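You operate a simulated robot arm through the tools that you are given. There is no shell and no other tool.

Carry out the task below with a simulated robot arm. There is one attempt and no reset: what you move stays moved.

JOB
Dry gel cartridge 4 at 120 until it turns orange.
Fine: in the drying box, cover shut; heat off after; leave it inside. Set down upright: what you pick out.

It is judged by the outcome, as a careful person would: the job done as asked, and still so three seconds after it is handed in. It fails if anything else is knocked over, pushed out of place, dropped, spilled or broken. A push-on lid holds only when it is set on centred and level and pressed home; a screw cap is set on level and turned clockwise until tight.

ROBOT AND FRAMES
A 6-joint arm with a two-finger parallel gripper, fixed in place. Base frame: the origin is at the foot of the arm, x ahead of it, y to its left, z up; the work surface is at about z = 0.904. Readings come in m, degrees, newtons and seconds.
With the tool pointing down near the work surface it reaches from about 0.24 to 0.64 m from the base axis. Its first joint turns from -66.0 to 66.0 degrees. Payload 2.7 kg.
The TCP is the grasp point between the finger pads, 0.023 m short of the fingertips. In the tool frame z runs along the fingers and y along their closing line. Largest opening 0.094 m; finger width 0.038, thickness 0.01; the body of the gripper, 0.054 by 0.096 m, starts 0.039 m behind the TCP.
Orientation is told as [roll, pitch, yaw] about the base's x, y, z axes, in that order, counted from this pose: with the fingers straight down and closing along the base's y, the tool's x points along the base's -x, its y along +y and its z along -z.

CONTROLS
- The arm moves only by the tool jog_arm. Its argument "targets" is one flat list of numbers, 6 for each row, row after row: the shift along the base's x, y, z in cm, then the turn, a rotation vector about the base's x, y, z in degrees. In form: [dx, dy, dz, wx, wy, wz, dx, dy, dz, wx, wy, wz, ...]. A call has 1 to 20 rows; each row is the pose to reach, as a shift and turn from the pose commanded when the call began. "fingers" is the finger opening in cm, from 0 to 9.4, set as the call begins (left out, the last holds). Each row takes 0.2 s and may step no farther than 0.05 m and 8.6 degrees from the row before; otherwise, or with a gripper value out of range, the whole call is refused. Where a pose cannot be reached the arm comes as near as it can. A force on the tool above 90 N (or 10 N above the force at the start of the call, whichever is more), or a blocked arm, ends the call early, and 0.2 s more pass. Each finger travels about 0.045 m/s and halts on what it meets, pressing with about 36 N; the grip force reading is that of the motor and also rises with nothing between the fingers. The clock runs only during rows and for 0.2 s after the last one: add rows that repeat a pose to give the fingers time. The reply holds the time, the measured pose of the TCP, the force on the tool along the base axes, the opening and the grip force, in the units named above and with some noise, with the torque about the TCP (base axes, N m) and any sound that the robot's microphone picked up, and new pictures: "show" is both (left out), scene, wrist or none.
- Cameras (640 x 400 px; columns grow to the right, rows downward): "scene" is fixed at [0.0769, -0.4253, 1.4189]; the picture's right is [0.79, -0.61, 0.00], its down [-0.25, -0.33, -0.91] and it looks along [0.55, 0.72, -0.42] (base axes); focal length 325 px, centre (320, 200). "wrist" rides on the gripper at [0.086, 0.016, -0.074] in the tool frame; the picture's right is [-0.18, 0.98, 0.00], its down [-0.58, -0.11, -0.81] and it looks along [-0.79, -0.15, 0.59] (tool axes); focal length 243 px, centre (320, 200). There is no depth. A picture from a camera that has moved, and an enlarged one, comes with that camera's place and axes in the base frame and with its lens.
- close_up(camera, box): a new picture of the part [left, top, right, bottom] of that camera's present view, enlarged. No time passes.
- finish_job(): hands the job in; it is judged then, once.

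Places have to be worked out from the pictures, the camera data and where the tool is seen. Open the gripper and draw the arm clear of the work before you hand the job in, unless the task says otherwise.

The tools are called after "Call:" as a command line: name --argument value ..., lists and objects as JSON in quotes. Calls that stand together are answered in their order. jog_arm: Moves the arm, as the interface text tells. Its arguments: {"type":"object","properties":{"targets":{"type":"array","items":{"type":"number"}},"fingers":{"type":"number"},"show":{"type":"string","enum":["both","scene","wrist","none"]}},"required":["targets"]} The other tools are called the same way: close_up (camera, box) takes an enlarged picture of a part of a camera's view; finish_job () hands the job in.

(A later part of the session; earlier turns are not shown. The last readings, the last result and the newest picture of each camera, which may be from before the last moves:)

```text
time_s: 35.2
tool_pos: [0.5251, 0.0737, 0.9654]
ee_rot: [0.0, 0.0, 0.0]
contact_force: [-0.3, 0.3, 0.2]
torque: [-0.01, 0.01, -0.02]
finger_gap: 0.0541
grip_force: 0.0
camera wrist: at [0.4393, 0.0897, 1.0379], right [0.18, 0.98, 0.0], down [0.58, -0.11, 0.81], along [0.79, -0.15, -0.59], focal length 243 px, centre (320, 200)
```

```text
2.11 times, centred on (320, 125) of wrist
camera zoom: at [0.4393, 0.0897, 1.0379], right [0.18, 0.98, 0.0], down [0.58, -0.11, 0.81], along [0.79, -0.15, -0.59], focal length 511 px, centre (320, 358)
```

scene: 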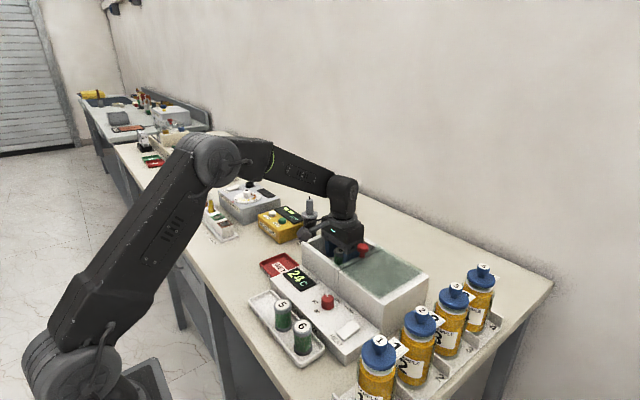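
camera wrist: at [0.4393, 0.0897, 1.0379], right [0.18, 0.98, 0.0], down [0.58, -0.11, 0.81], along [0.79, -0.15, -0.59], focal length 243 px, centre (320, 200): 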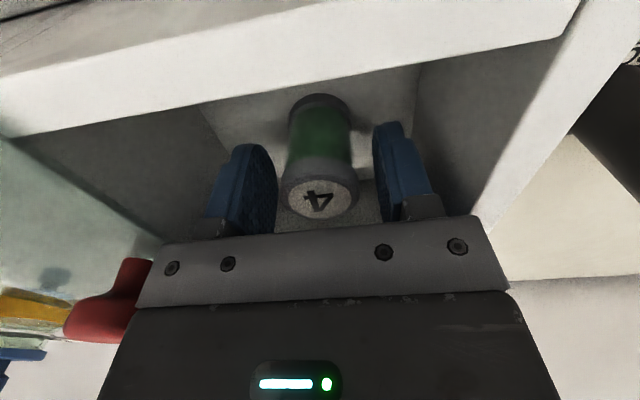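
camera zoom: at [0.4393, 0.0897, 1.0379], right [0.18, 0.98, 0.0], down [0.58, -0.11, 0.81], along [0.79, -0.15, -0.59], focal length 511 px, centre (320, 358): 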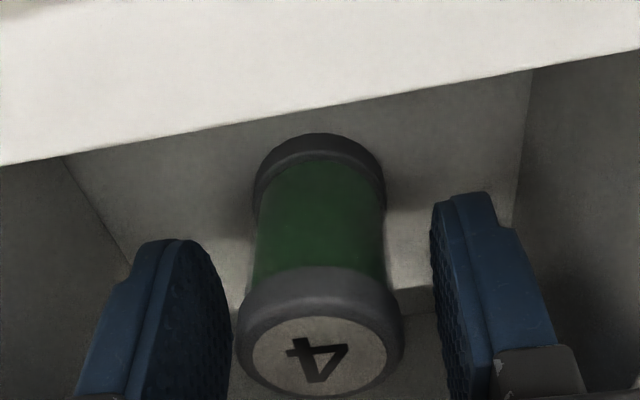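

The cartridge stands free and upright between the open fingers. I rise straight up clear of the box.

Call:
jog_arm --targets '[0, 0, 2, 0, 0, 0, 0, 0, 5, 0, 0, 0, 0, 0, 9, 0, 0, 0, 0, 0, 12, 0, 0, 0, 0, 0, 12, 0, 0, 0]'

Call:
close_up --camera "scene" --box '[290, 200, 440, 310]'

Call:
close_up --camera "wrist" --box '[180, 0, 460, 200]'

```text
time_s: 36.4
tool_pos: [0.5266, 0.0726, 1.0862]
ee_rot: [0.0, 0.0, 0.0]
contact_force: [-0.1, -0.3, -0.3]
torque: [-0.02, 0.0, -0.04]
finger_gap: 0.0541
grip_force: 0.0
camera wrist: at [0.4402, 0.0889, 1.1587], right [0.18, 0.98, 0.0], down [0.58, -0.11, 0.81], along [0.79, -0.15, -0.59], focal length 243 px, centre (320, 200)
```

scene: 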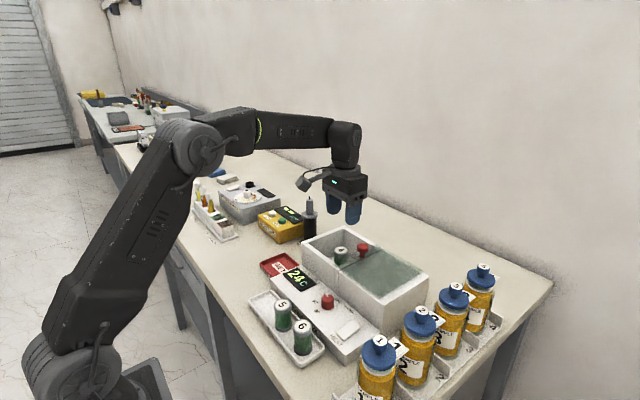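
wrist: 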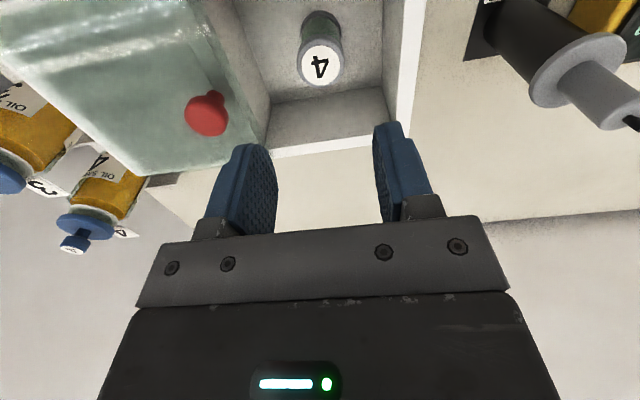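

```text
3.64 times, centred on (365, 255) of scene
camera zoom: at [0.0769, -0.4253, 1.4189], right [0.79, -0.61, 0.0], down [-0.25, -0.33, -0.91], along [0.55, 0.72, -0.42], focal length 1181 px, centre (156, 0)
```

zoom: 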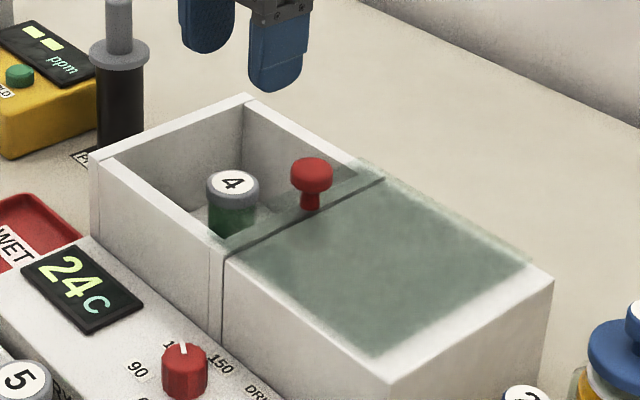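

```text
2.00 times, centred on (320, 100) of wrist
camera zoom: at [0.4402, 0.0889, 1.1587], right [0.18, 0.98, 0.0], down [0.58, -0.11, 0.81], along [0.79, -0.15, -0.59], focal length 485 px, centre (320, 400)
```

zoom: 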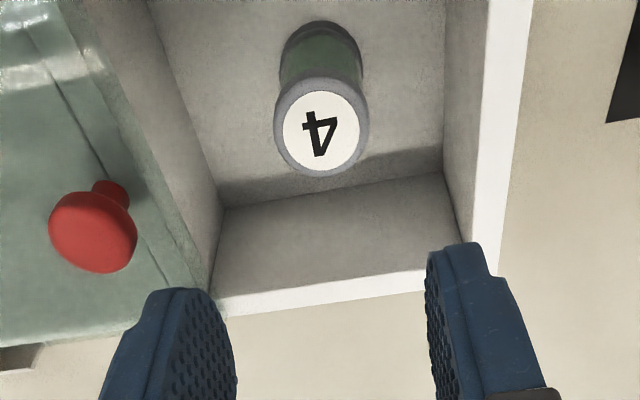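

Cartridge 4 stands upright in the chamber. Now I return to the cover knob at (0.524, -0.001) to close the cover.

Call:
jog_arm --targets '[0, -2.5, 0, 0, 0, 0, 0, -5, 0, 0, 0, 0, 0, -7.4, 0, 0, 0, 0, 0, -7.4, -3, 0, 0, 0, 0, -7.4, -5, 0, 0, 0, 0, -7.4, -5.7, 0, 0, 0, 0, -7.4, -5.7, 0, 0, 0]' --fingers 5.0

Call:
close_up --camera "wrist" --box '[180, 30, 460, 220]'

Call:
close_up --camera "scene" --box '[290, 200, 440, 310]'

```text
time_s: 38.0
tool_pos: [0.5249, -0.0015, 1.0285]
ee_rot: [0.1, 0.0, -0.1]
contact_force: [-0.1, 0.0, -0.6]
torque: [0.03, 0.01, 0.02]
finger_gap: 0.0499
grip_force: 0.0
camera wrist: at [0.4395, 0.0153, 1.1012], right [0.18, 0.98, 0.0], down [0.58, -0.11, 0.81], along [0.79, -0.15, -0.59], focal length 243 px, centre (320, 200)
```

scene: 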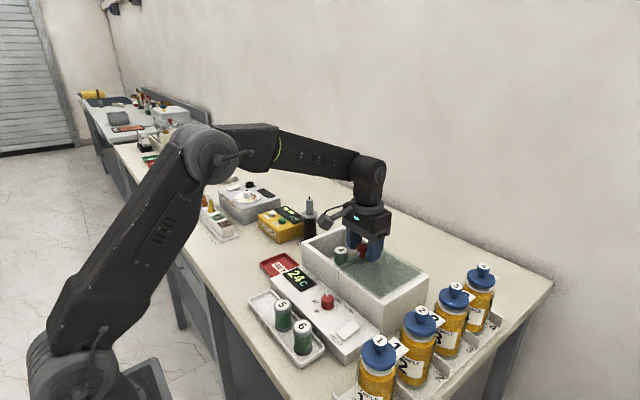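
wrist: 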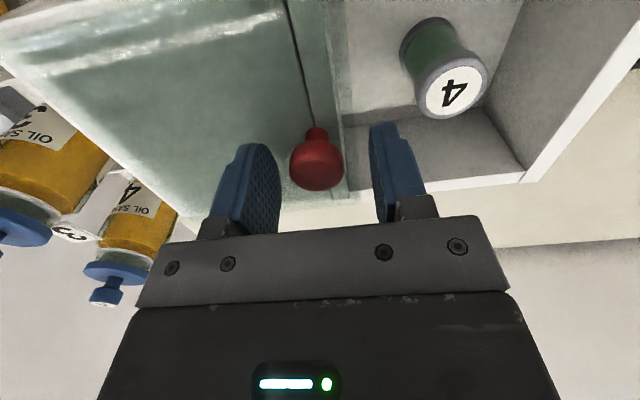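

```text
2.11 times, centred on (320, 125) of wrist
camera zoom: at [0.4395, 0.0153, 1.1012], right [0.18, 0.98, 0.0], down [0.58, -0.11, 0.81], along [0.79, -0.15, -0.59], focal length 511 px, centre (320, 358)
```

zoom: 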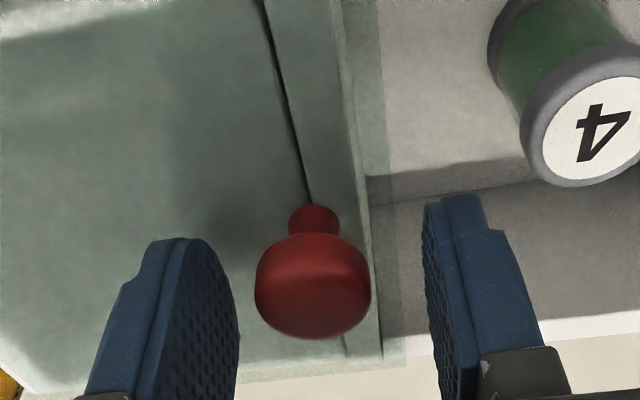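

```text
3.64 times, centred on (365, 255) of scene
camera zoom: at [0.0769, -0.4253, 1.4189], right [0.79, -0.61, 0.0], down [-0.25, -0.33, -0.91], along [0.55, 0.72, -0.42], focal length 1181 px, centre (156, 0)
```

zoom: 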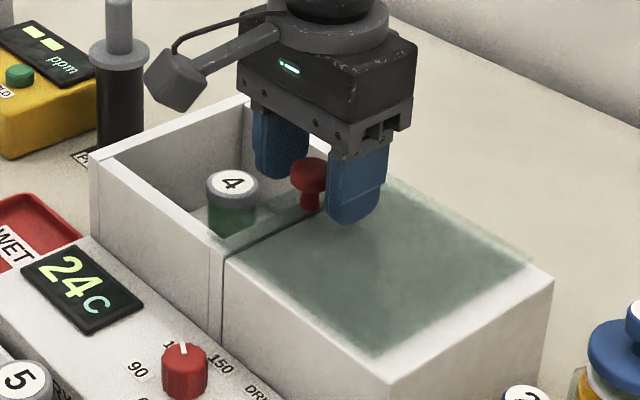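

The knob is between the fingers as before. I close on it and slide the cover +y, first 9 cm.

Call:
jog_arm --targets '[0, 0, 0, 0, 0, 0, 0, 0, 0, 0, 0, 0, 0, 0, 0, 0, 0, 0]' --fingers 1.5 --show "none"

Call:
jog_arm --targets '[0, 1, 0, 0, 0, 0, 0, 2, 0, 0, 0, 0, 0, 3, 0, 0, 0, 0, 0, 4, 0, 0, 0, 0, 0, 5, 0, 0, 0, 0, 0, 6, 0, 0, 0, 0, 0, 7, 0, 0, 0, 0, 0, 8, 0, 0, 0, 0, 0, 9, 0, 0, 0, 0]'

```text
time_s: 38.8
tool_pos: [0.5245, -0.0019, 1.0279]
ee_rot: [0.0, 0.0, 0.0]
contact_force: [-0.2, -0.3, -1.3]
torque: [0.02, -0.03, 0.02]
finger_gap: 0.0252
grip_force: 44.7
```

```text
time_s: 40.8
tool_pos: [0.525, 0.0893, 1.0282]
ee_rot: [-0.1, -0.1, 0.0]
contact_force: [8.4, -0.4, 7.0]
torque: [-0.03, 0.63, 0.01]
finger_gap: 0.0248
grip_force: 45.3
camera wrist: at [0.4392, 0.1065, 1.101], right [0.18, 0.98, 0.0], down [0.58, -0.11, 0.81], along [0.79, -0.15, -0.59], focal length 243 px, centre (320, 200)
```

scene: 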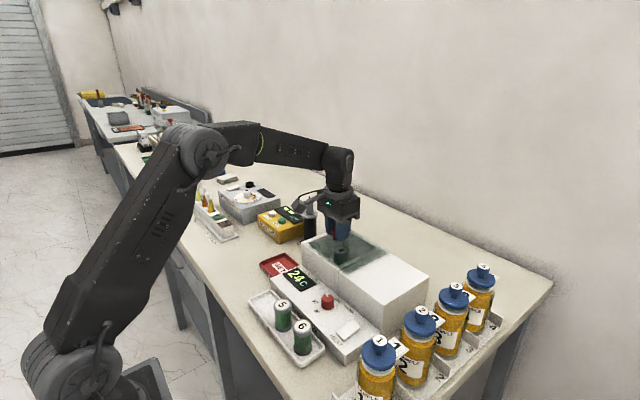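
wrist: 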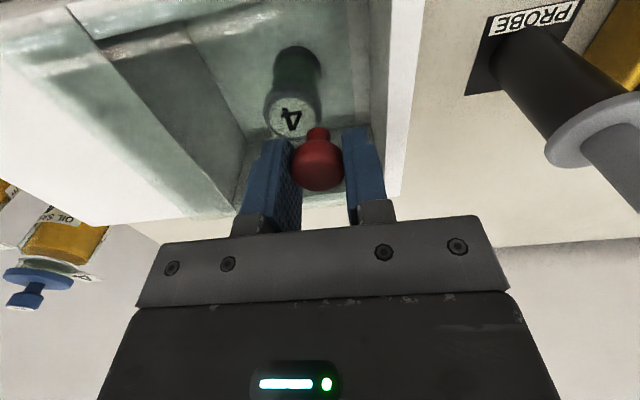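

It slides freely. I continue the last 2.7 cm to its original shut position.

Call:
jog_arm --targets '[0, 0.8, 0, 0, 0, 0, 0, 1.6, 0, 0, 0, 0, 0, 2.2, 0, 0, 0, 0, 0, 2.7, 0, 0, 0, 0, 0, 2.7, 0, 0, 0, 0]'

Call:
close_up --camera "scene" --box '[280, 190, 440, 310]'

Call:
close_up --camera "wrist" --box '[100, 0, 460, 230]'

```text
time_s: 42.0
tool_pos: [0.5251, 0.1155, 1.0286]
ee_rot: [-0.1, -0.2, 0.1]
contact_force: [14.5, 0.8, 5.9]
torque: [0.01, -0.77, 0.02]
finger_gap: 0.025
grip_force: 44.9
camera wrist: at [0.4391, 0.1321, 1.101], right [0.18, 0.98, 0.0], down [0.58, -0.11, 0.81], along [0.79, -0.15, -0.59], focal length 243 px, centre (320, 200)
```

scene: 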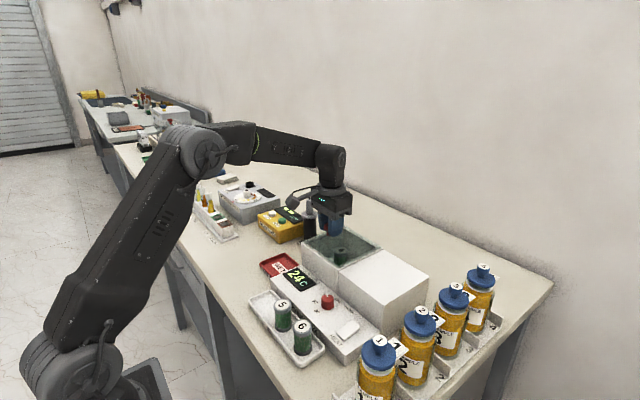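
wrist: 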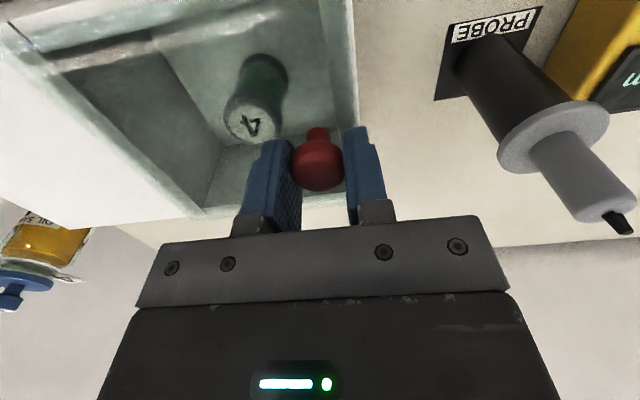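

```text
3.33 times, centred on (360, 250) of scene
camera zoom: at [0.0772, -0.4253, 1.4189], right [0.79, -0.61, 0.0], down [-0.25, -0.33, -0.91], along [0.55, 0.72, -0.42], focal length 1083 px, centre (187, 33)
```

zoom: 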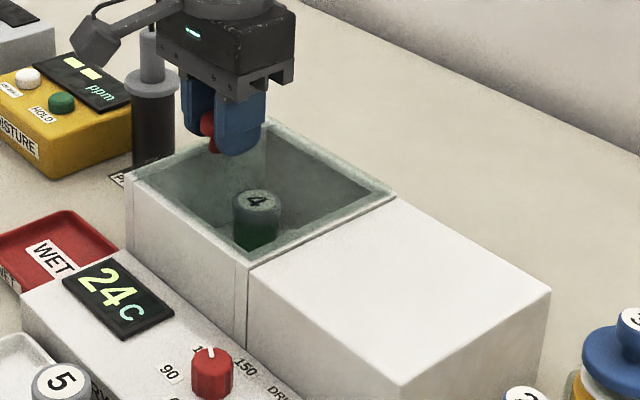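

```text
1.74 times, centred on (280, 115) of wrist
camera zoom: at [0.4391, 0.1321, 1.101], right [0.18, 0.98, 0.0], down [0.58, -0.11, 0.81], along [0.79, -0.15, -0.59], focal length 422 px, centre (390, 348)
```

zoom: 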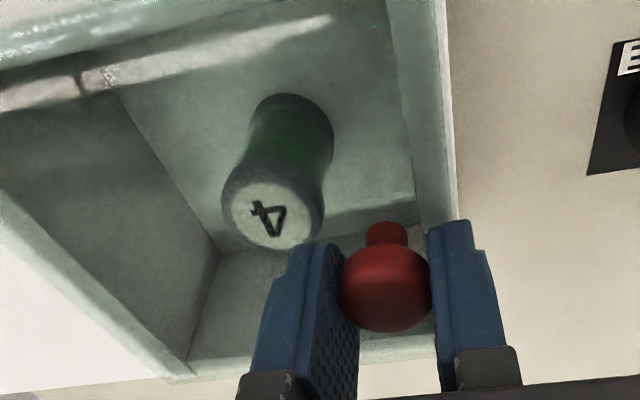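

The cover is back in its original shut position with the cartridge upright under the glass. I release the knob and rise.

Call:
jog_arm --targets '[0, 0, 0, 0, 0, 0, 0, 0, 0, 0, 0, 0, 0, 0, 2, 0, 0, 0, 0, 0, 5, 0, 0, 0, 0, 0, 8, 0, 0, 0, 0, 0, 8, 0, 0, 0]' --fingers 5.0

Call:
close_up --camera "scene" --box '[290, 210, 400, 280]'

Call:
close_up --camera "scene" --box '[330, 235, 400, 279]'

```text
time_s: 43.4
tool_pos: [0.5255, 0.1154, 1.1106]
ee_rot: [0.0, 0.0, -0.1]
contact_force: [-0.1, 0.4, -0.5]
torque: [0.01, -0.01, 0.02]
finger_gap: 0.0501
grip_force: 0.0
camera wrist: at [0.4398, 0.1306, 1.1838], right [0.18, 0.98, 0.0], down [0.58, -0.11, 0.81], along [0.79, -0.15, -0.59], focal length 243 px, centre (320, 200)
```

scene: 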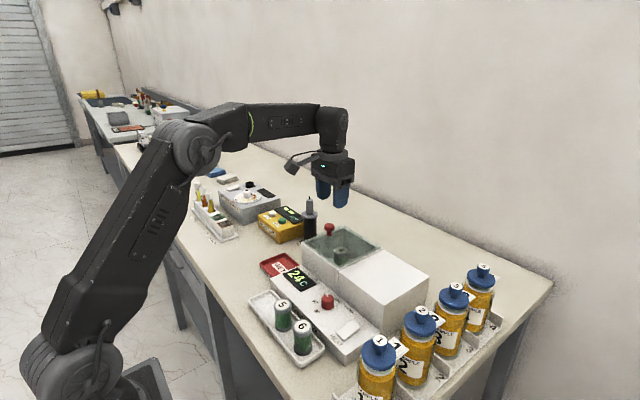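
wrist: 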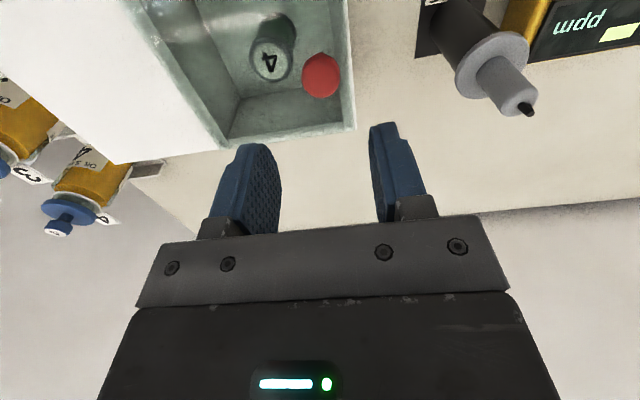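

```text
5.71 times, centred on (345, 245) of scene
camera zoom: at [0.0769, -0.4253, 1.4189], right [0.79, -0.61, 0.0], down [-0.25, -0.33, -0.91], along [0.55, 0.72, -0.42], focal length 1856 px, centre (177, -57)
```

zoom: 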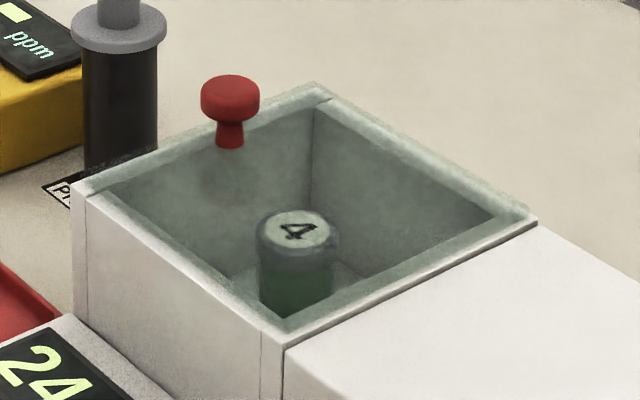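

```text
9.09 times, centred on (365, 257) of scene
camera zoom: at [0.0769, -0.4253, 1.4189], right [0.79, -0.61, 0.0], down [-0.25, -0.33, -0.91], along [0.55, 0.72, -0.42], focal length 2953 px, centre (-89, -318)
```

zoom: 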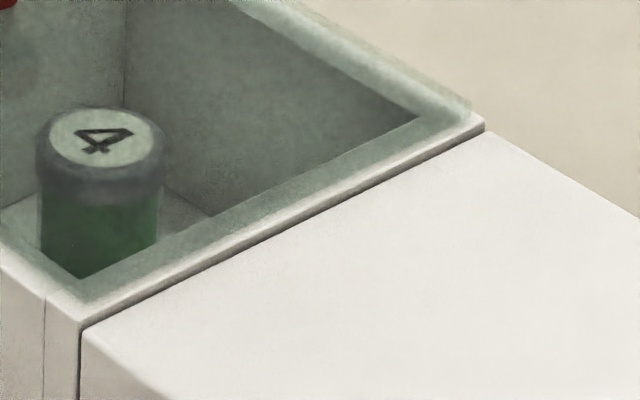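

The cover view matches the original shut picture exactly. Now I go to look at the HEAT switch from above with the fingers closed, before pressing it.

Call:
jog_arm --targets '[-2.7, -3.3, 1, 0, 0, 0, -5.5, -6.6, 1, 0, 0, 0, -8.2, -10, 1, 0, 0, 0, -11, -13.3, 0, 0, 0, 0, -13.8, -16.6, -1, 0, 0, 0, -16.5, -20, -2.5, 0, 0, 0, -16.5, -20, -2.5, 0, 0, 0]' --fingers 0

Call:
close_up --camera "wrist" --box '[200, 0, 440, 180]'

Call:
close_up --camera "scene" --box '[310, 290, 400, 380]'

```text
time_s: 45.0
tool_pos: [0.3605, -0.0811, 1.0846]
ee_rot: [0.0, 0.1, 0.0]
contact_force: [-0.5, 0.0, -0.4]
torque: [-0.01, 0.0, 0.0]
finger_gap: 0.0001
grip_force: 35.8
camera wrist: at [0.2757, -0.0646, 1.1567], right [0.18, 0.98, 0.0], down [0.58, -0.11, 0.81], along [0.79, -0.15, -0.59], focal length 243 px, centre (320, 200)
```

scene: 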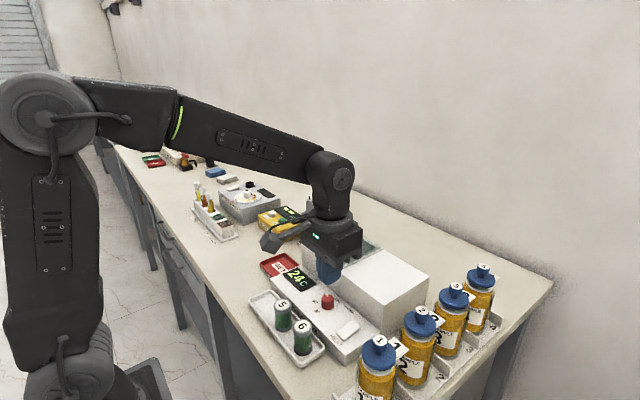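
wrist: 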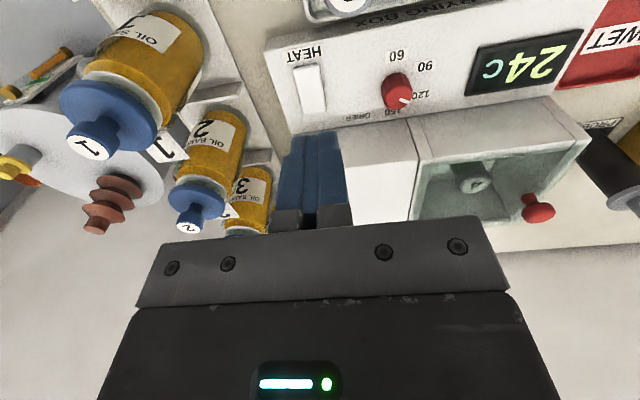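

```text
2.22 times, centred on (320, 90) of wrist
camera zoom: at [0.2757, -0.0646, 1.1567], right [0.18, 0.98, 0.0], down [0.58, -0.11, 0.81], along [0.79, -0.15, -0.59], focal length 539 px, centre (320, 444)
```

zoom: 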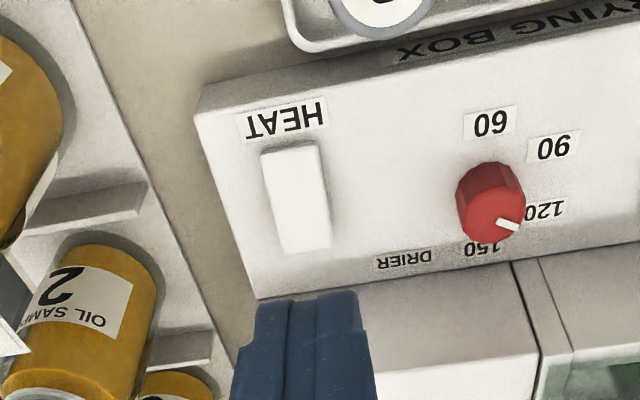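

```text
4.44 times, centred on (355, 335) of scene
camera zoom: at [0.0769, -0.4253, 1.4189], right [0.79, -0.61, 0.0], down [-0.25, -0.33, -0.91], along [0.55, 0.72, -0.42], focal length 1444 px, centre (164, -400)
```

zoom: 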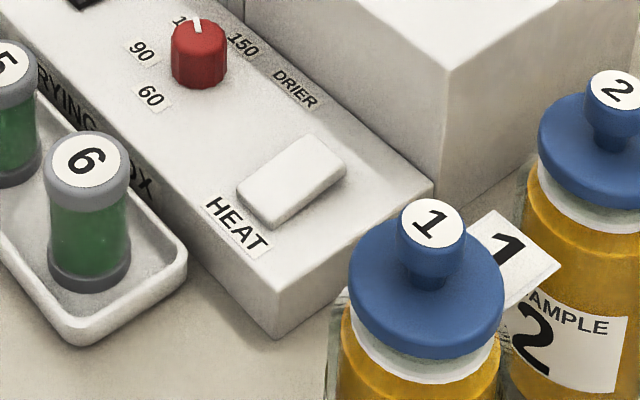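

The rocker spans x 0.374–0.420, y -0.107 to -0.084, and its back end (+x) appears raised by a few millimetres. I position the closed fingertips just above the raised back end.

Call:
jog_arm --targets '[2.5, -0.7, -2, 0, 0, 0, 5.1, -1.3, -4, 0, 0, 0, 5.1, -1.3, -7, 0, 0, 0, 5.1, -1.3, -9.5, 0, 0, 0, 5.1, -1.3, -11, 0, 0, 0, 5.1, -1.3, -11, 0, 0, 0]' --fingers 0

Call:
close_up --camera "wrist" --box '[200, 50, 440, 230]'

Call:
close_up --camera "scene" --box '[290, 270, 400, 370]'

```text
time_s: 46.4
tool_pos: [0.409, -0.0979, 0.9732]
ee_rot: [0.1, 0.1, 0.1]
contact_force: [0.3, -0.8, 0.4]
torque: [-0.02, -0.02, -0.01]
finger_gap: 0.0
grip_force: 36.0
camera wrist: at [0.3245, -0.0807, 1.0465], right [0.18, 0.98, 0.0], down [0.58, -0.11, 0.81], along [0.79, -0.15, -0.59], focal length 243 px, centre (320, 200)
```

scene: 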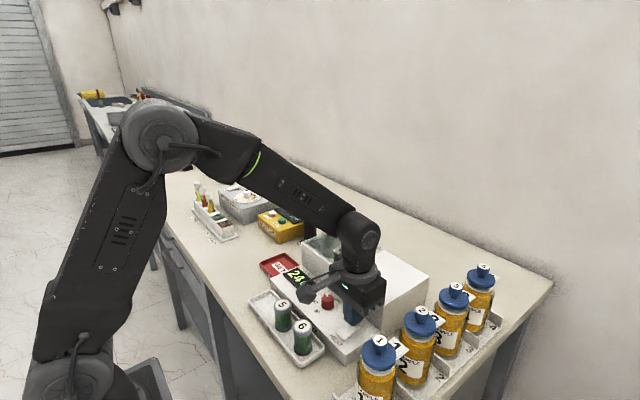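
wrist: 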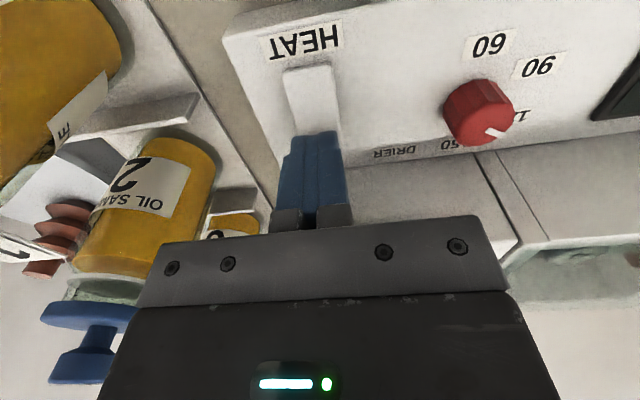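

```text
2.22 times, centred on (320, 140) of wrist
camera zoom: at [0.3245, -0.0807, 1.0465], right [0.18, 0.98, 0.0], down [0.58, -0.11, 0.81], along [0.79, -0.15, -0.59], focal length 539 px, centre (320, 333)
```

zoom: 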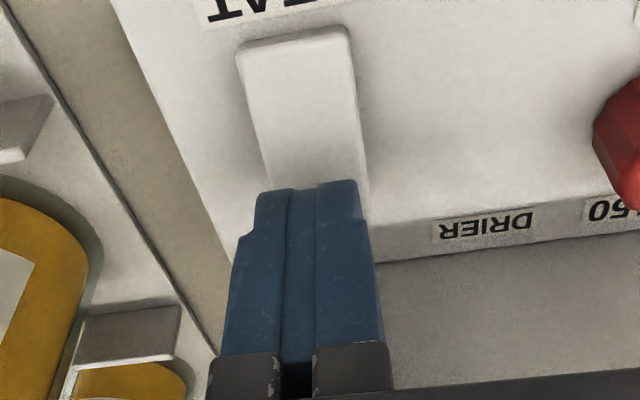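

```text
4.00 times, centred on (345, 320) of scene
camera zoom: at [0.0769, -0.4253, 1.4189], right [0.79, -0.61, 0.0], down [-0.25, -0.33, -0.91], along [0.55, 0.72, -0.42], focal length 1299 px, centre (220, -280)
```

zoom: 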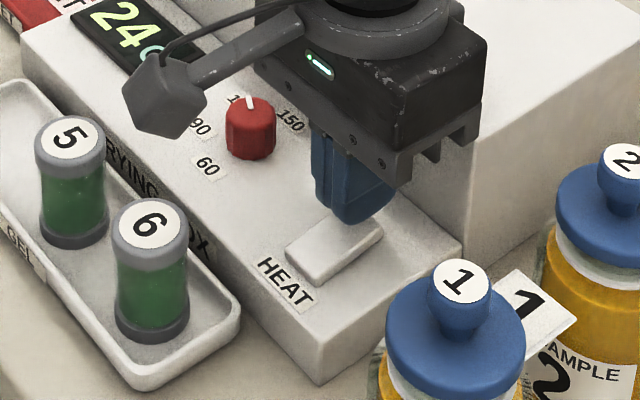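

The tips are over the back half of the rocker. I press down gradually, watching force and sound.

Call:
jog_arm --targets '[0.2, 0.1, -0.5, 0, 0, 0, 0.2, 0.1, -0.9, 0, 0, 0]' --show "none"

Call:
jog_arm --targets '[0, 0, -0.2, 0, 0, 0, 0, 0, -0.4, 0, 0, 0]' --show "scene"

Call:
close_up --camera "scene" --box '[290, 270, 400, 370]'

```text
time_s: 47.0
tool_pos: [0.4121, -0.0964, 0.9641]
ee_rot: [0.0, 0.0, 0.0]
contact_force: [0.2, 1.0, 0.9]
torque: [-0.02, 0.0, -0.01]
finger_gap: 0.0001
grip_force: 35.8
```

```text
time_s: 47.6
tool_pos: [0.4115, -0.0955, 0.9632]
ee_rot: [-0.1, -0.2, 0.0]
contact_force: [-11.3, 1.7, 34.7]
torque: [0.05, 0.85, -0.16]
finger_gap: 0.0002
grip_force: 35.9
```

scene: 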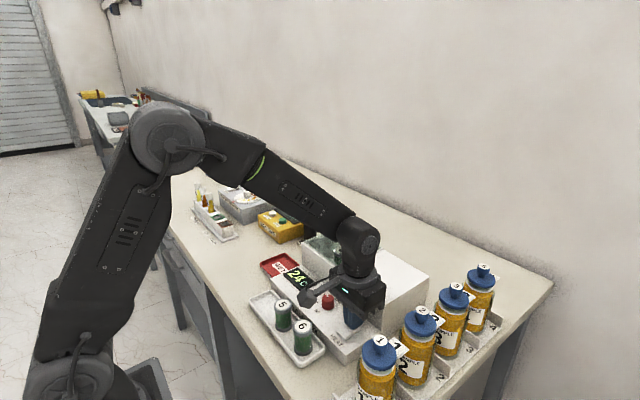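

```text
4.00 times, centred on (345, 320) of scene
camera zoom: at [0.0762, -0.4252, 1.419], right [0.79, -0.61, 0.0], down [-0.25, -0.33, -0.91], along [0.55, 0.72, -0.42], focal length 1299 px, centre (220, -280)
```

zoom: 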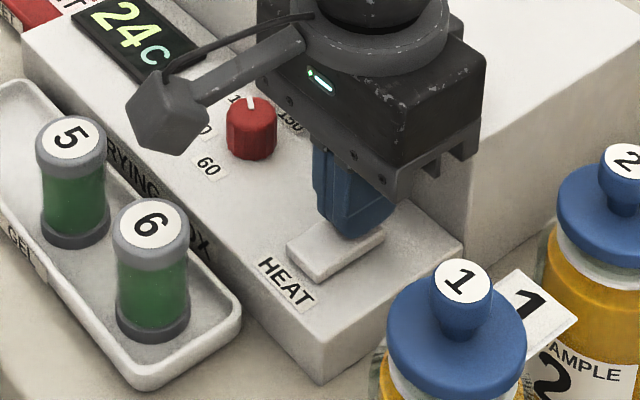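

At TCP z 0.963 the tips meet resistance (35 N) without the rocker moving. I back off a little and look at the rocker's shape more closely.

Call:
jog_arm --targets '[0, 0, 1, 0, 0, 0, 0, 0, 3, 0, 0, 0, -3, 0, 5, 0, 0, 0, -6, 0.5, 5, 0, 0, 0, -6, 0.5, 5, 0, 0, 0]'

Call:
close_up --camera "wrist" --box '[250, 20, 370, 120]'

Call:
close_up --camera "scene" --box '[320, 300, 380, 360]'

```text
time_s: 48.8
tool_pos: [0.3515, -0.091, 1.0099]
ee_rot: [0.0, 0.1, 0.0]
contact_force: [0.0, 0.4, -0.1]
torque: [0.04, -0.04, 0.01]
finger_gap: 0.0
grip_force: 36.0
camera wrist: at [0.2664, -0.0738, 1.0836], right [0.18, 0.98, 0.0], down [0.58, -0.11, 0.81], along [0.79, -0.15, -0.59], focal length 243 px, centre (320, 200)
```

scene: 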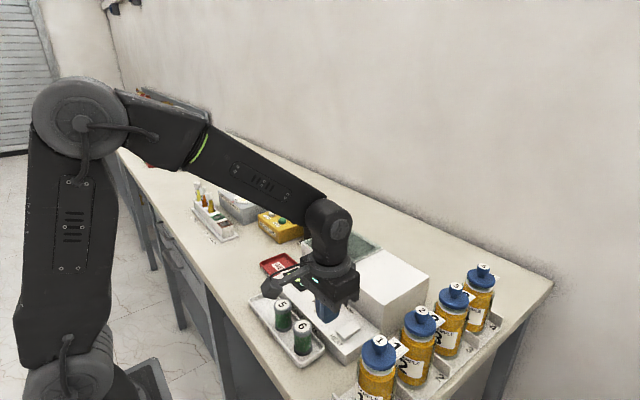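
wrist: 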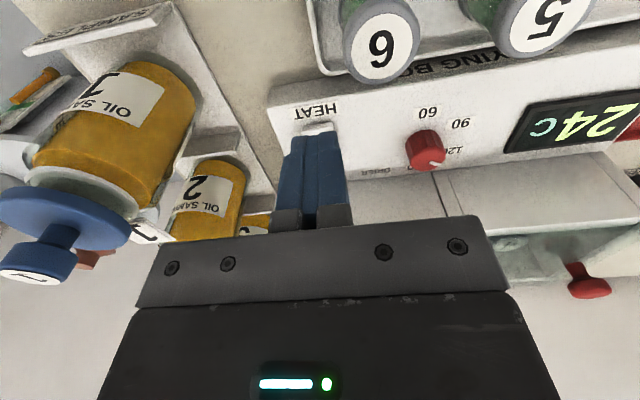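

```text
4.00 times, centred on (310, 70) of wrist
camera zoom: at [0.2664, -0.0738, 1.0836], right [0.18, 0.98, 0.0], down [0.58, -0.11, 0.81], along [0.79, -0.15, -0.59], focal length 970 px, centre (360, 720)
```

zoom: 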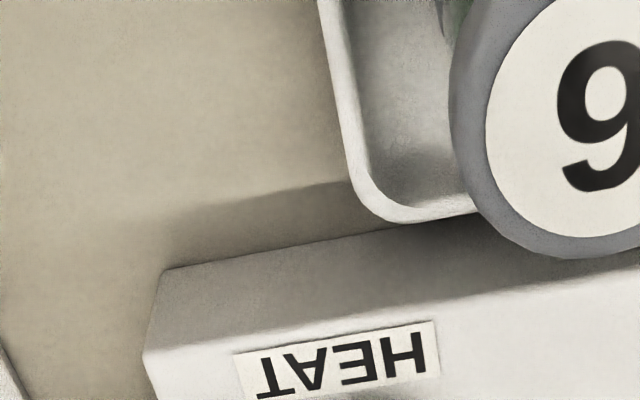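

```text
6.67 times, centred on (350, 330) of scene
camera zoom: at [0.0769, -0.4253, 1.4189], right [0.79, -0.61, 0.0], down [-0.25, -0.33, -0.91], along [0.55, 0.72, -0.42], focal length 2165 px, centre (120, -667)
```

zoom: 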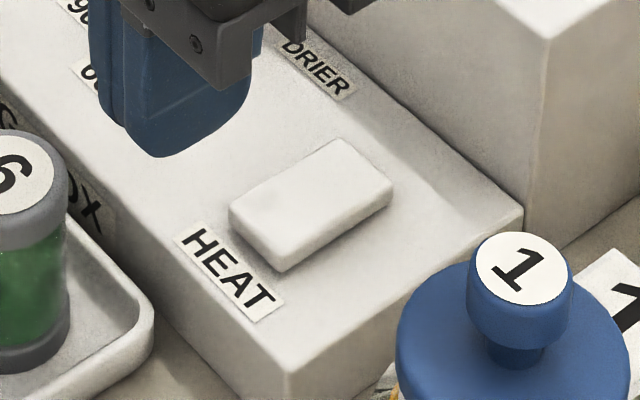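

The rocker looks nearly level from here, and the torque reading suggests contact happened at the tips' front edge, near the pivot. I probe the front end (HEAT label side, x ≈ 0.380) instead.

Call:
jog_arm --targets '[1.5, -0.4, -1, 0, 0, 0, 2.85, -0.45, -2, 0, 0, 0, 2.85, -0.45, -3.5, 0, 0, 0, 2.85, -0.45, -4.2, 0, 0, 0, 2.85, -0.45, -4.2, 0, 0, 0]' --fingers 0

Call:
close_up --camera "scene" --box '[310, 290, 390, 360]'

```text
time_s: 50.0
tool_pos: [0.381, -0.0967, 0.968]
ee_rot: [0.0, 0.0, 0.0]
contact_force: [0.2, 0.5, 0.0]
torque: [-0.05, 0.03, 0.0]
finger_gap: 0.0
grip_force: 36.0
camera wrist: at [0.2957, -0.08, 1.0408], right [0.18, 0.98, 0.0], down [0.58, -0.11, 0.81], along [0.79, -0.15, -0.59], focal length 243 px, centre (320, 200)
```

scene: 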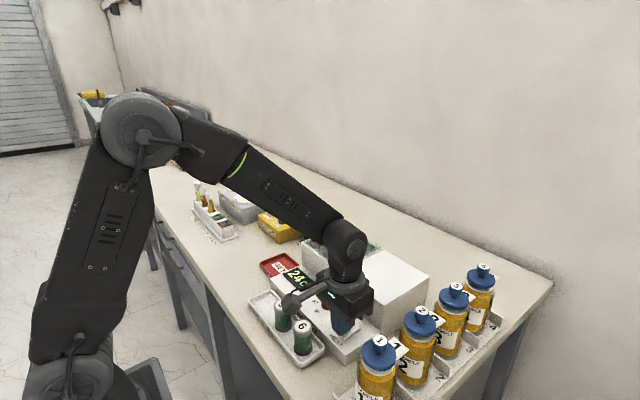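
wrist: 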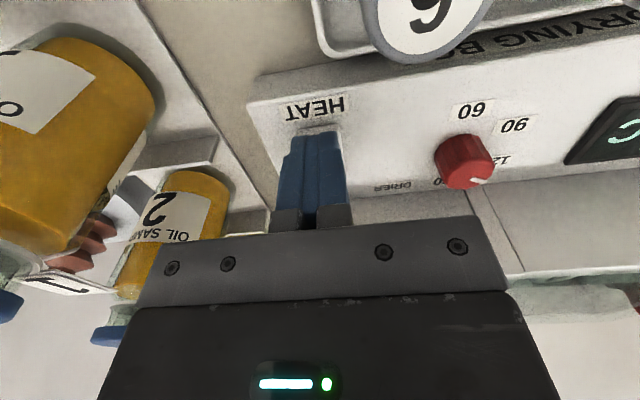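

```text
5.71 times, centred on (350, 325) of scene
camera zoom: at [0.0769, -0.4253, 1.4189], right [0.79, -0.61, 0.0], down [-0.25, -0.33, -0.91], along [0.55, 0.72, -0.42], focal length 1856 px, centre (149, -514)
```

zoom: 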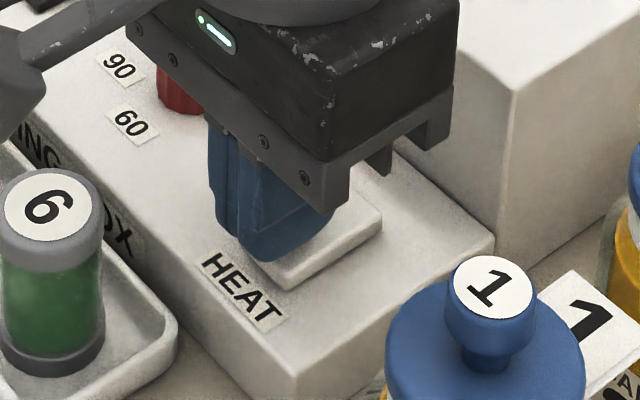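

The tips are over the front half of the rocker. I press down in small steps.

Call:
jog_arm --targets '[0, 0, -0.2, 0, 0, 0, 0, 0, -0.4, 0, 0, 0]' --show "none"

Call:
jog_arm --targets '[0, 0, -0.2, 0, 0, 0, 0, 0, -0.4, 0, 0, 0]' --show "none"

```text
time_s: 50.6
tool_pos: [0.3806, -0.0957, 0.9632]
ee_rot: [0.0, 0.1, 0.0]
contact_force: [0.3, 0.6, 0.3]
torque: [0.04, -0.02, 0.04]
finger_gap: 0.0
grip_force: 35.8
```

```text
time_s: 51.2
tool_pos: [0.3815, -0.0962, 0.9623]
ee_rot: [-0.1, -0.2, 0.0]
contact_force: [-19.3, 7.3, 46.9]
torque: [0.17, -0.22, -0.1]
finger_gap: 0.0001
grip_force: 35.8
```

In both tries the torque puts the contact at x ≈ 0.395, the middle of the rocker: the tips are too wide along x, so they press on its crown. I raise and turn the tool to yaw -90, so the narrow side of the fingers lies along x and I can see the rocker from the side.

Call:
jog_arm --targets '[0, 0, 2, 0, 0, 0, 0, 0, 5, 0, 0, -8, 0, 0, 7, 0, 0, -16, 0, 0, 7, 0, 0, -24, 0, 0, 7, 0, 0, -32, 0, 0, 7, 0, 0, -40, 0, 0, 7, 0, 0, -48, 0, 0, 7, 0, 0, -56, 0, 0, 7, 0, 0, -64, 0, 0, 7, 0, 0, -72, 0, 0, 7, 0, 0, -80, 0, 0, 7, 0, 0, -88, 0, 0, 7, 0, 0, -90, 0, 0, 7, 0, 0, -90]'

Call:
close_up --camera "wrist" --box '[250, 40, 410, 150]'

Call:
close_up --camera "scene" --box '[310, 290, 390, 360]'

```text
time_s: 54.2
tool_pos: [0.3797, -0.0939, 1.031]
ee_rot: [0.0, -0.1, -90.1]
contact_force: [0.6, -0.6, -0.8]
torque: [-0.02, -0.01, 0.02]
finger_gap: 0.0
grip_force: 36.3
camera wrist: at [0.398, -0.0084, 1.1027], right [0.98, -0.19, 0.0], down [-0.11, -0.58, 0.81], along [-0.15, -0.79, -0.59], focal length 243 px, centre (320, 200)
```

scene: 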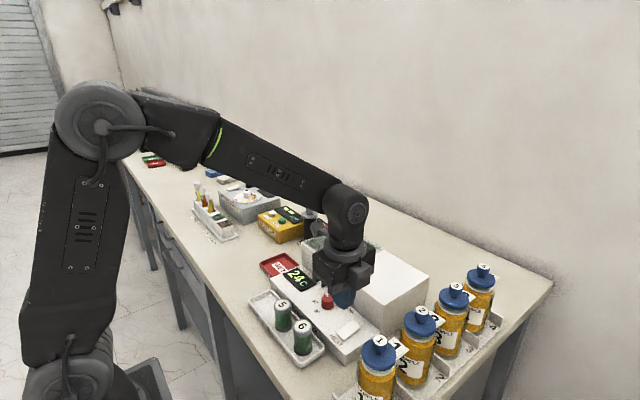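
wrist: 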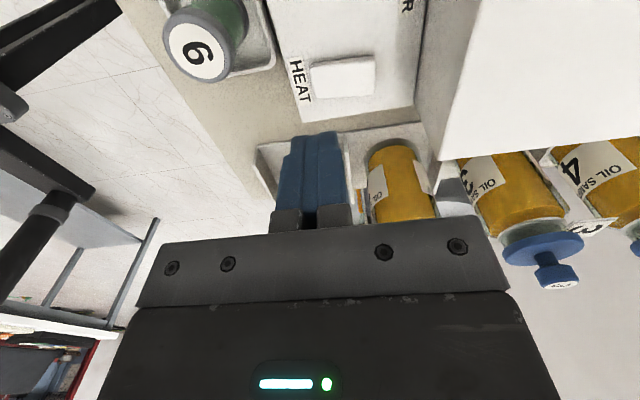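

```text
3.64 times, centred on (330, 95) of wrist
camera zoom: at [0.398, -0.0084, 1.1027], right [0.98, -0.19, 0.0], down [-0.11, -0.58, 0.81], along [-0.15, -0.79, -0.59], focal length 882 px, centre (284, 582)
```

zoom: 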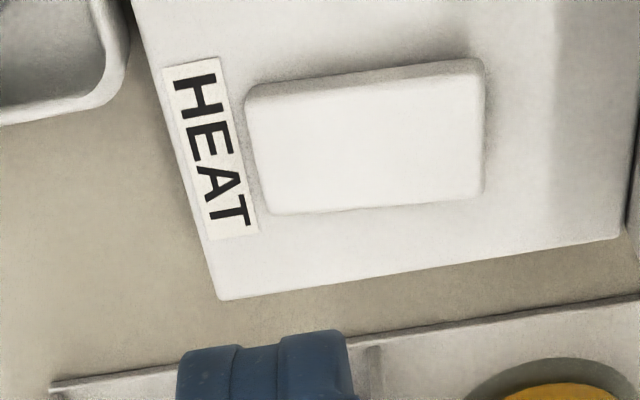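

```text
5.71 times, centred on (350, 325) of scene
camera zoom: at [0.0769, -0.4253, 1.4189], right [0.79, -0.61, 0.0], down [-0.25, -0.33, -0.91], along [0.55, 0.72, -0.42], focal length 1856 px, centre (149, -514)
```

zoom: 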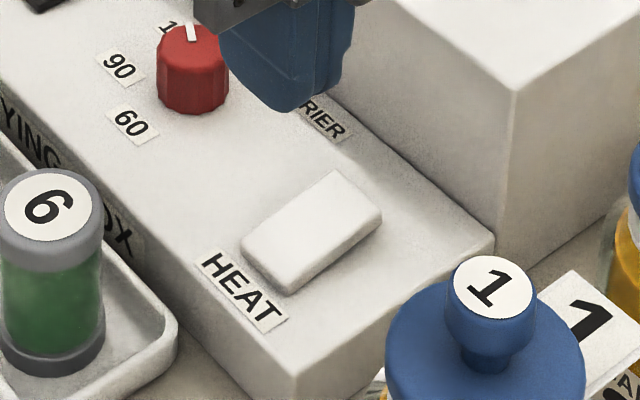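

From the side I can see the back (+x) end of the rocker standing about 4 mm higher than the front. So the back end must be pressed; I move there with the narrow fingertip profile, just above contact.

Call:
jog_arm --targets '[1.7, 0, -1, 0, 0, 0, 3.4, -0.1, -3, 0, 0, 0, 3.4, -0.1, -5, 0, 0, 0, 3.4, -0.1, -6.2, 0, 0, 0, 3.4, -0.1, -6.2, 0, 0, 0]'

Call:
close_up --camera "wrist" --box '[220, 80, 420, 220]'

Call:
close_up --camera "scene" --box '[310, 270, 410, 360]'

```text
time_s: 55.4
tool_pos: [0.413, -0.0964, 0.9679]
ee_rot: [0.0, 0.1, -90.0]
contact_force: [-0.1, 0.4, 0.0]
torque: [-0.02, 0.02, 0.02]
finger_gap: 0.0
grip_force: 36.4
camera wrist: at [0.4315, -0.0097, 1.0403], right [0.98, -0.18, 0.0], down [-0.11, -0.58, 0.81], along [-0.15, -0.79, -0.59], focal length 243 px, centre (320, 200)
```

scene: 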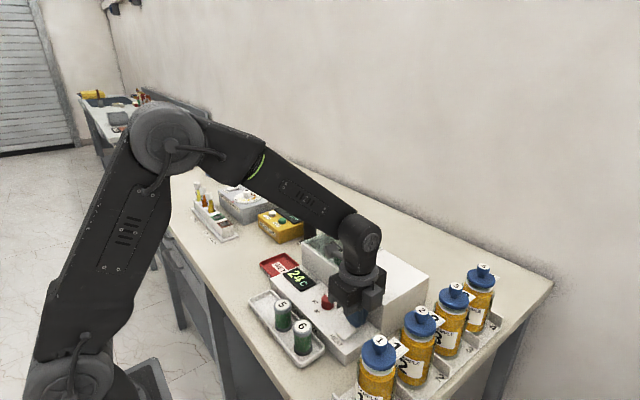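
wrist: 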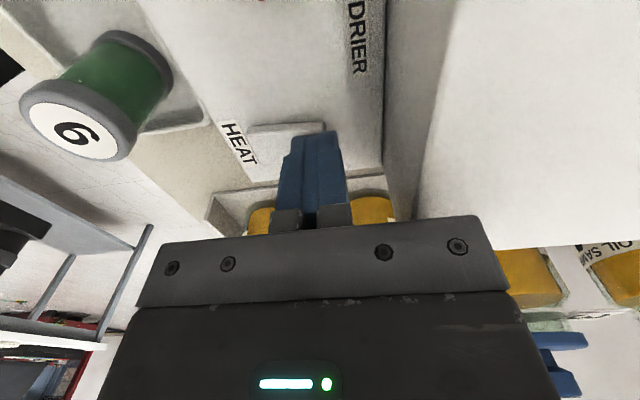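

```text
2.86 times, centred on (320, 150) of wrist
camera zoom: at [0.4315, -0.0097, 1.0403], right [0.98, -0.18, 0.0], down [-0.11, -0.58, 0.81], along [-0.15, -0.79, -0.59], focal length 693 px, centre (320, 343)
```

zoom: 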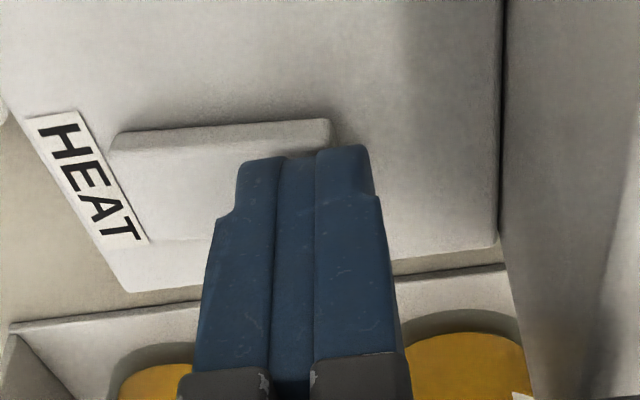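

```text
4.44 times, centred on (360, 315) of scene
camera zoom: at [0.0769, -0.4253, 1.4189], right [0.79, -0.61, 0.0], down [-0.25, -0.33, -0.91], along [0.55, 0.72, -0.42], focal length 1444 px, centre (142, -311)
```

zoom: 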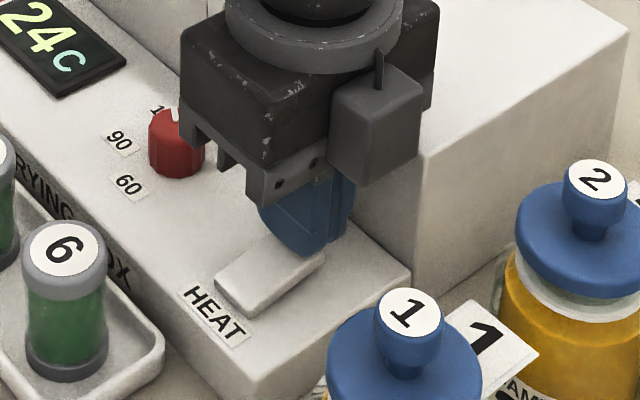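

The narrow tips now sit over the raised back end only. I press down in small steps, watching the readings.

Call:
jog_arm --targets '[0, 0, -0.3, 0, 0, 0, 0, 0, -0.6, 0, 0, 0]' --show "none"

Call:
jog_arm --targets '[0, 0, -0.2, 0, 0, 0, 0, 0, -0.4, 0, 0, 0]' --show "scene"

Call:
close_up --camera "scene" --box '[310, 270, 410, 360]'

```text
time_s: 56.0
tool_pos: [0.4153, -0.097, 0.9621]
ee_rot: [0.0, -0.1, -90.0]
contact_force: [-0.7, -0.5, 0.1]
torque: [0.0, -0.05, 0.0]
finger_gap: 0.0001
grip_force: 35.9
```

```text
time_s: 56.6
tool_pos: [0.4139, -0.097, 0.9611]
ee_rot: [0.2, -0.1, -90.0]
contact_force: [-18.9, 2.3, 46.3]
torque: [0.07, 0.88, -0.01]
finger_gap: 0.0001
grip_force: 36.4
```

scene: 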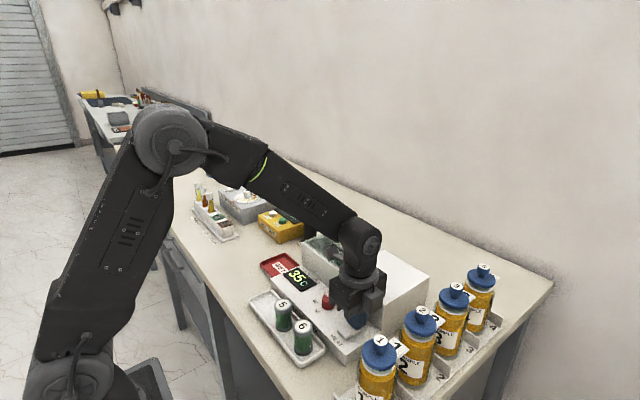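

```text
4.44 times, centred on (360, 315) of scene
camera zoom: at [0.0758, -0.4251, 1.419], right [0.79, -0.61, 0.0], down [-0.25, -0.33, -0.91], along [0.55, 0.72, -0.42], focal length 1444 px, centre (142, -311)
```

zoom: 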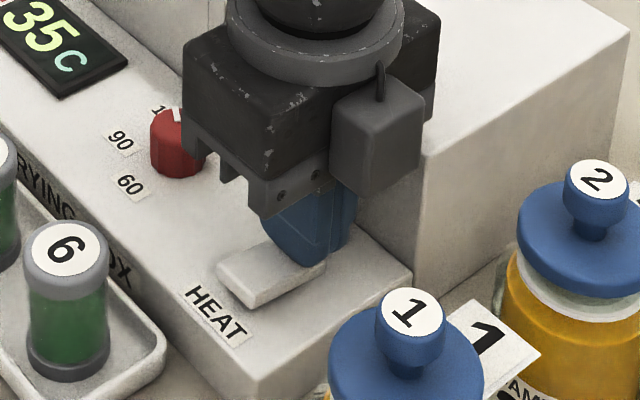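

The display now reads 35 °C: the heat is on. I lift off, hover over the front end of the rocker ready to switch off, and check whether the cartridge is visible from there.

Call:
jog_arm --targets '[0, 0, 1.3, 0, 0, 0, -2, 0, 1.5, 0, 0, 0, -3.6, 0, 1.2, 0, 0, 0]'

Call:
close_up --camera "scene" --box '[270, 210, 400, 350]'

```text
time_s: 57.4
tool_pos: [0.3786, -0.0961, 0.9693]
ee_rot: [0.0, 0.1, -89.9]
contact_force: [0.2, 0.0, 0.2]
torque: [-0.01, 0.0, 0.02]
finger_gap: 0.0
grip_force: 36.0
camera wrist: at [0.3963, -0.0089, 1.0425], right [0.98, -0.18, 0.0], down [-0.11, -0.58, 0.81], along [-0.15, -0.79, -0.59], focal length 243 px, centre (320, 200)
```

scene: 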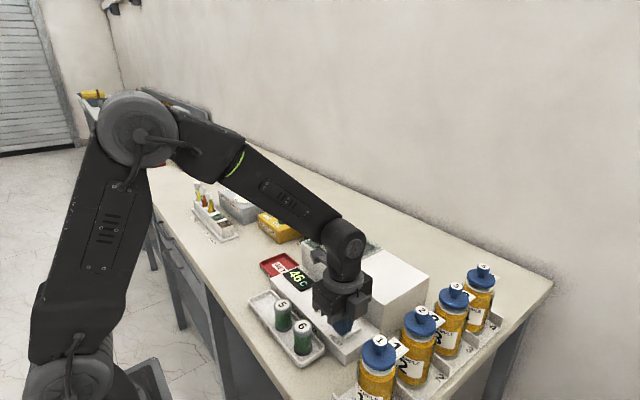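
wrist: 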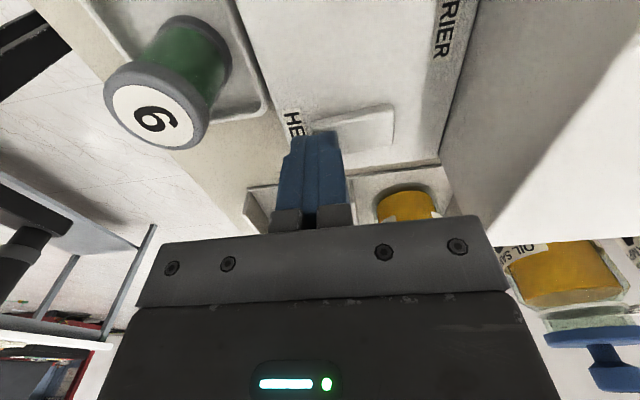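

```text
2.86 times, centred on (335, 280) of scene
camera zoom: at [0.0769, -0.4253, 1.4189], right [0.79, -0.61, 0.0], down [-0.25, -0.33, -0.91], along [0.55, 0.72, -0.42], focal length 928 px, centre (277, -29)
```

zoom: 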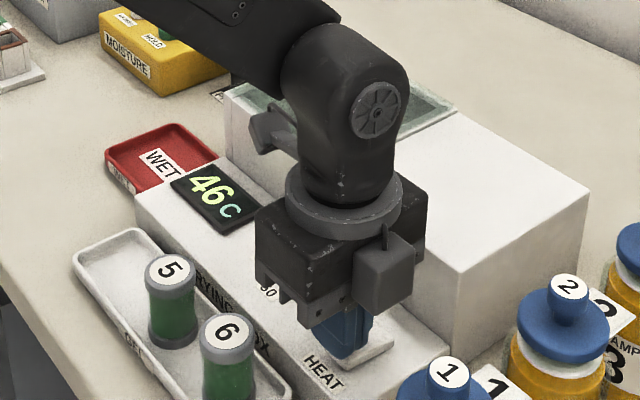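

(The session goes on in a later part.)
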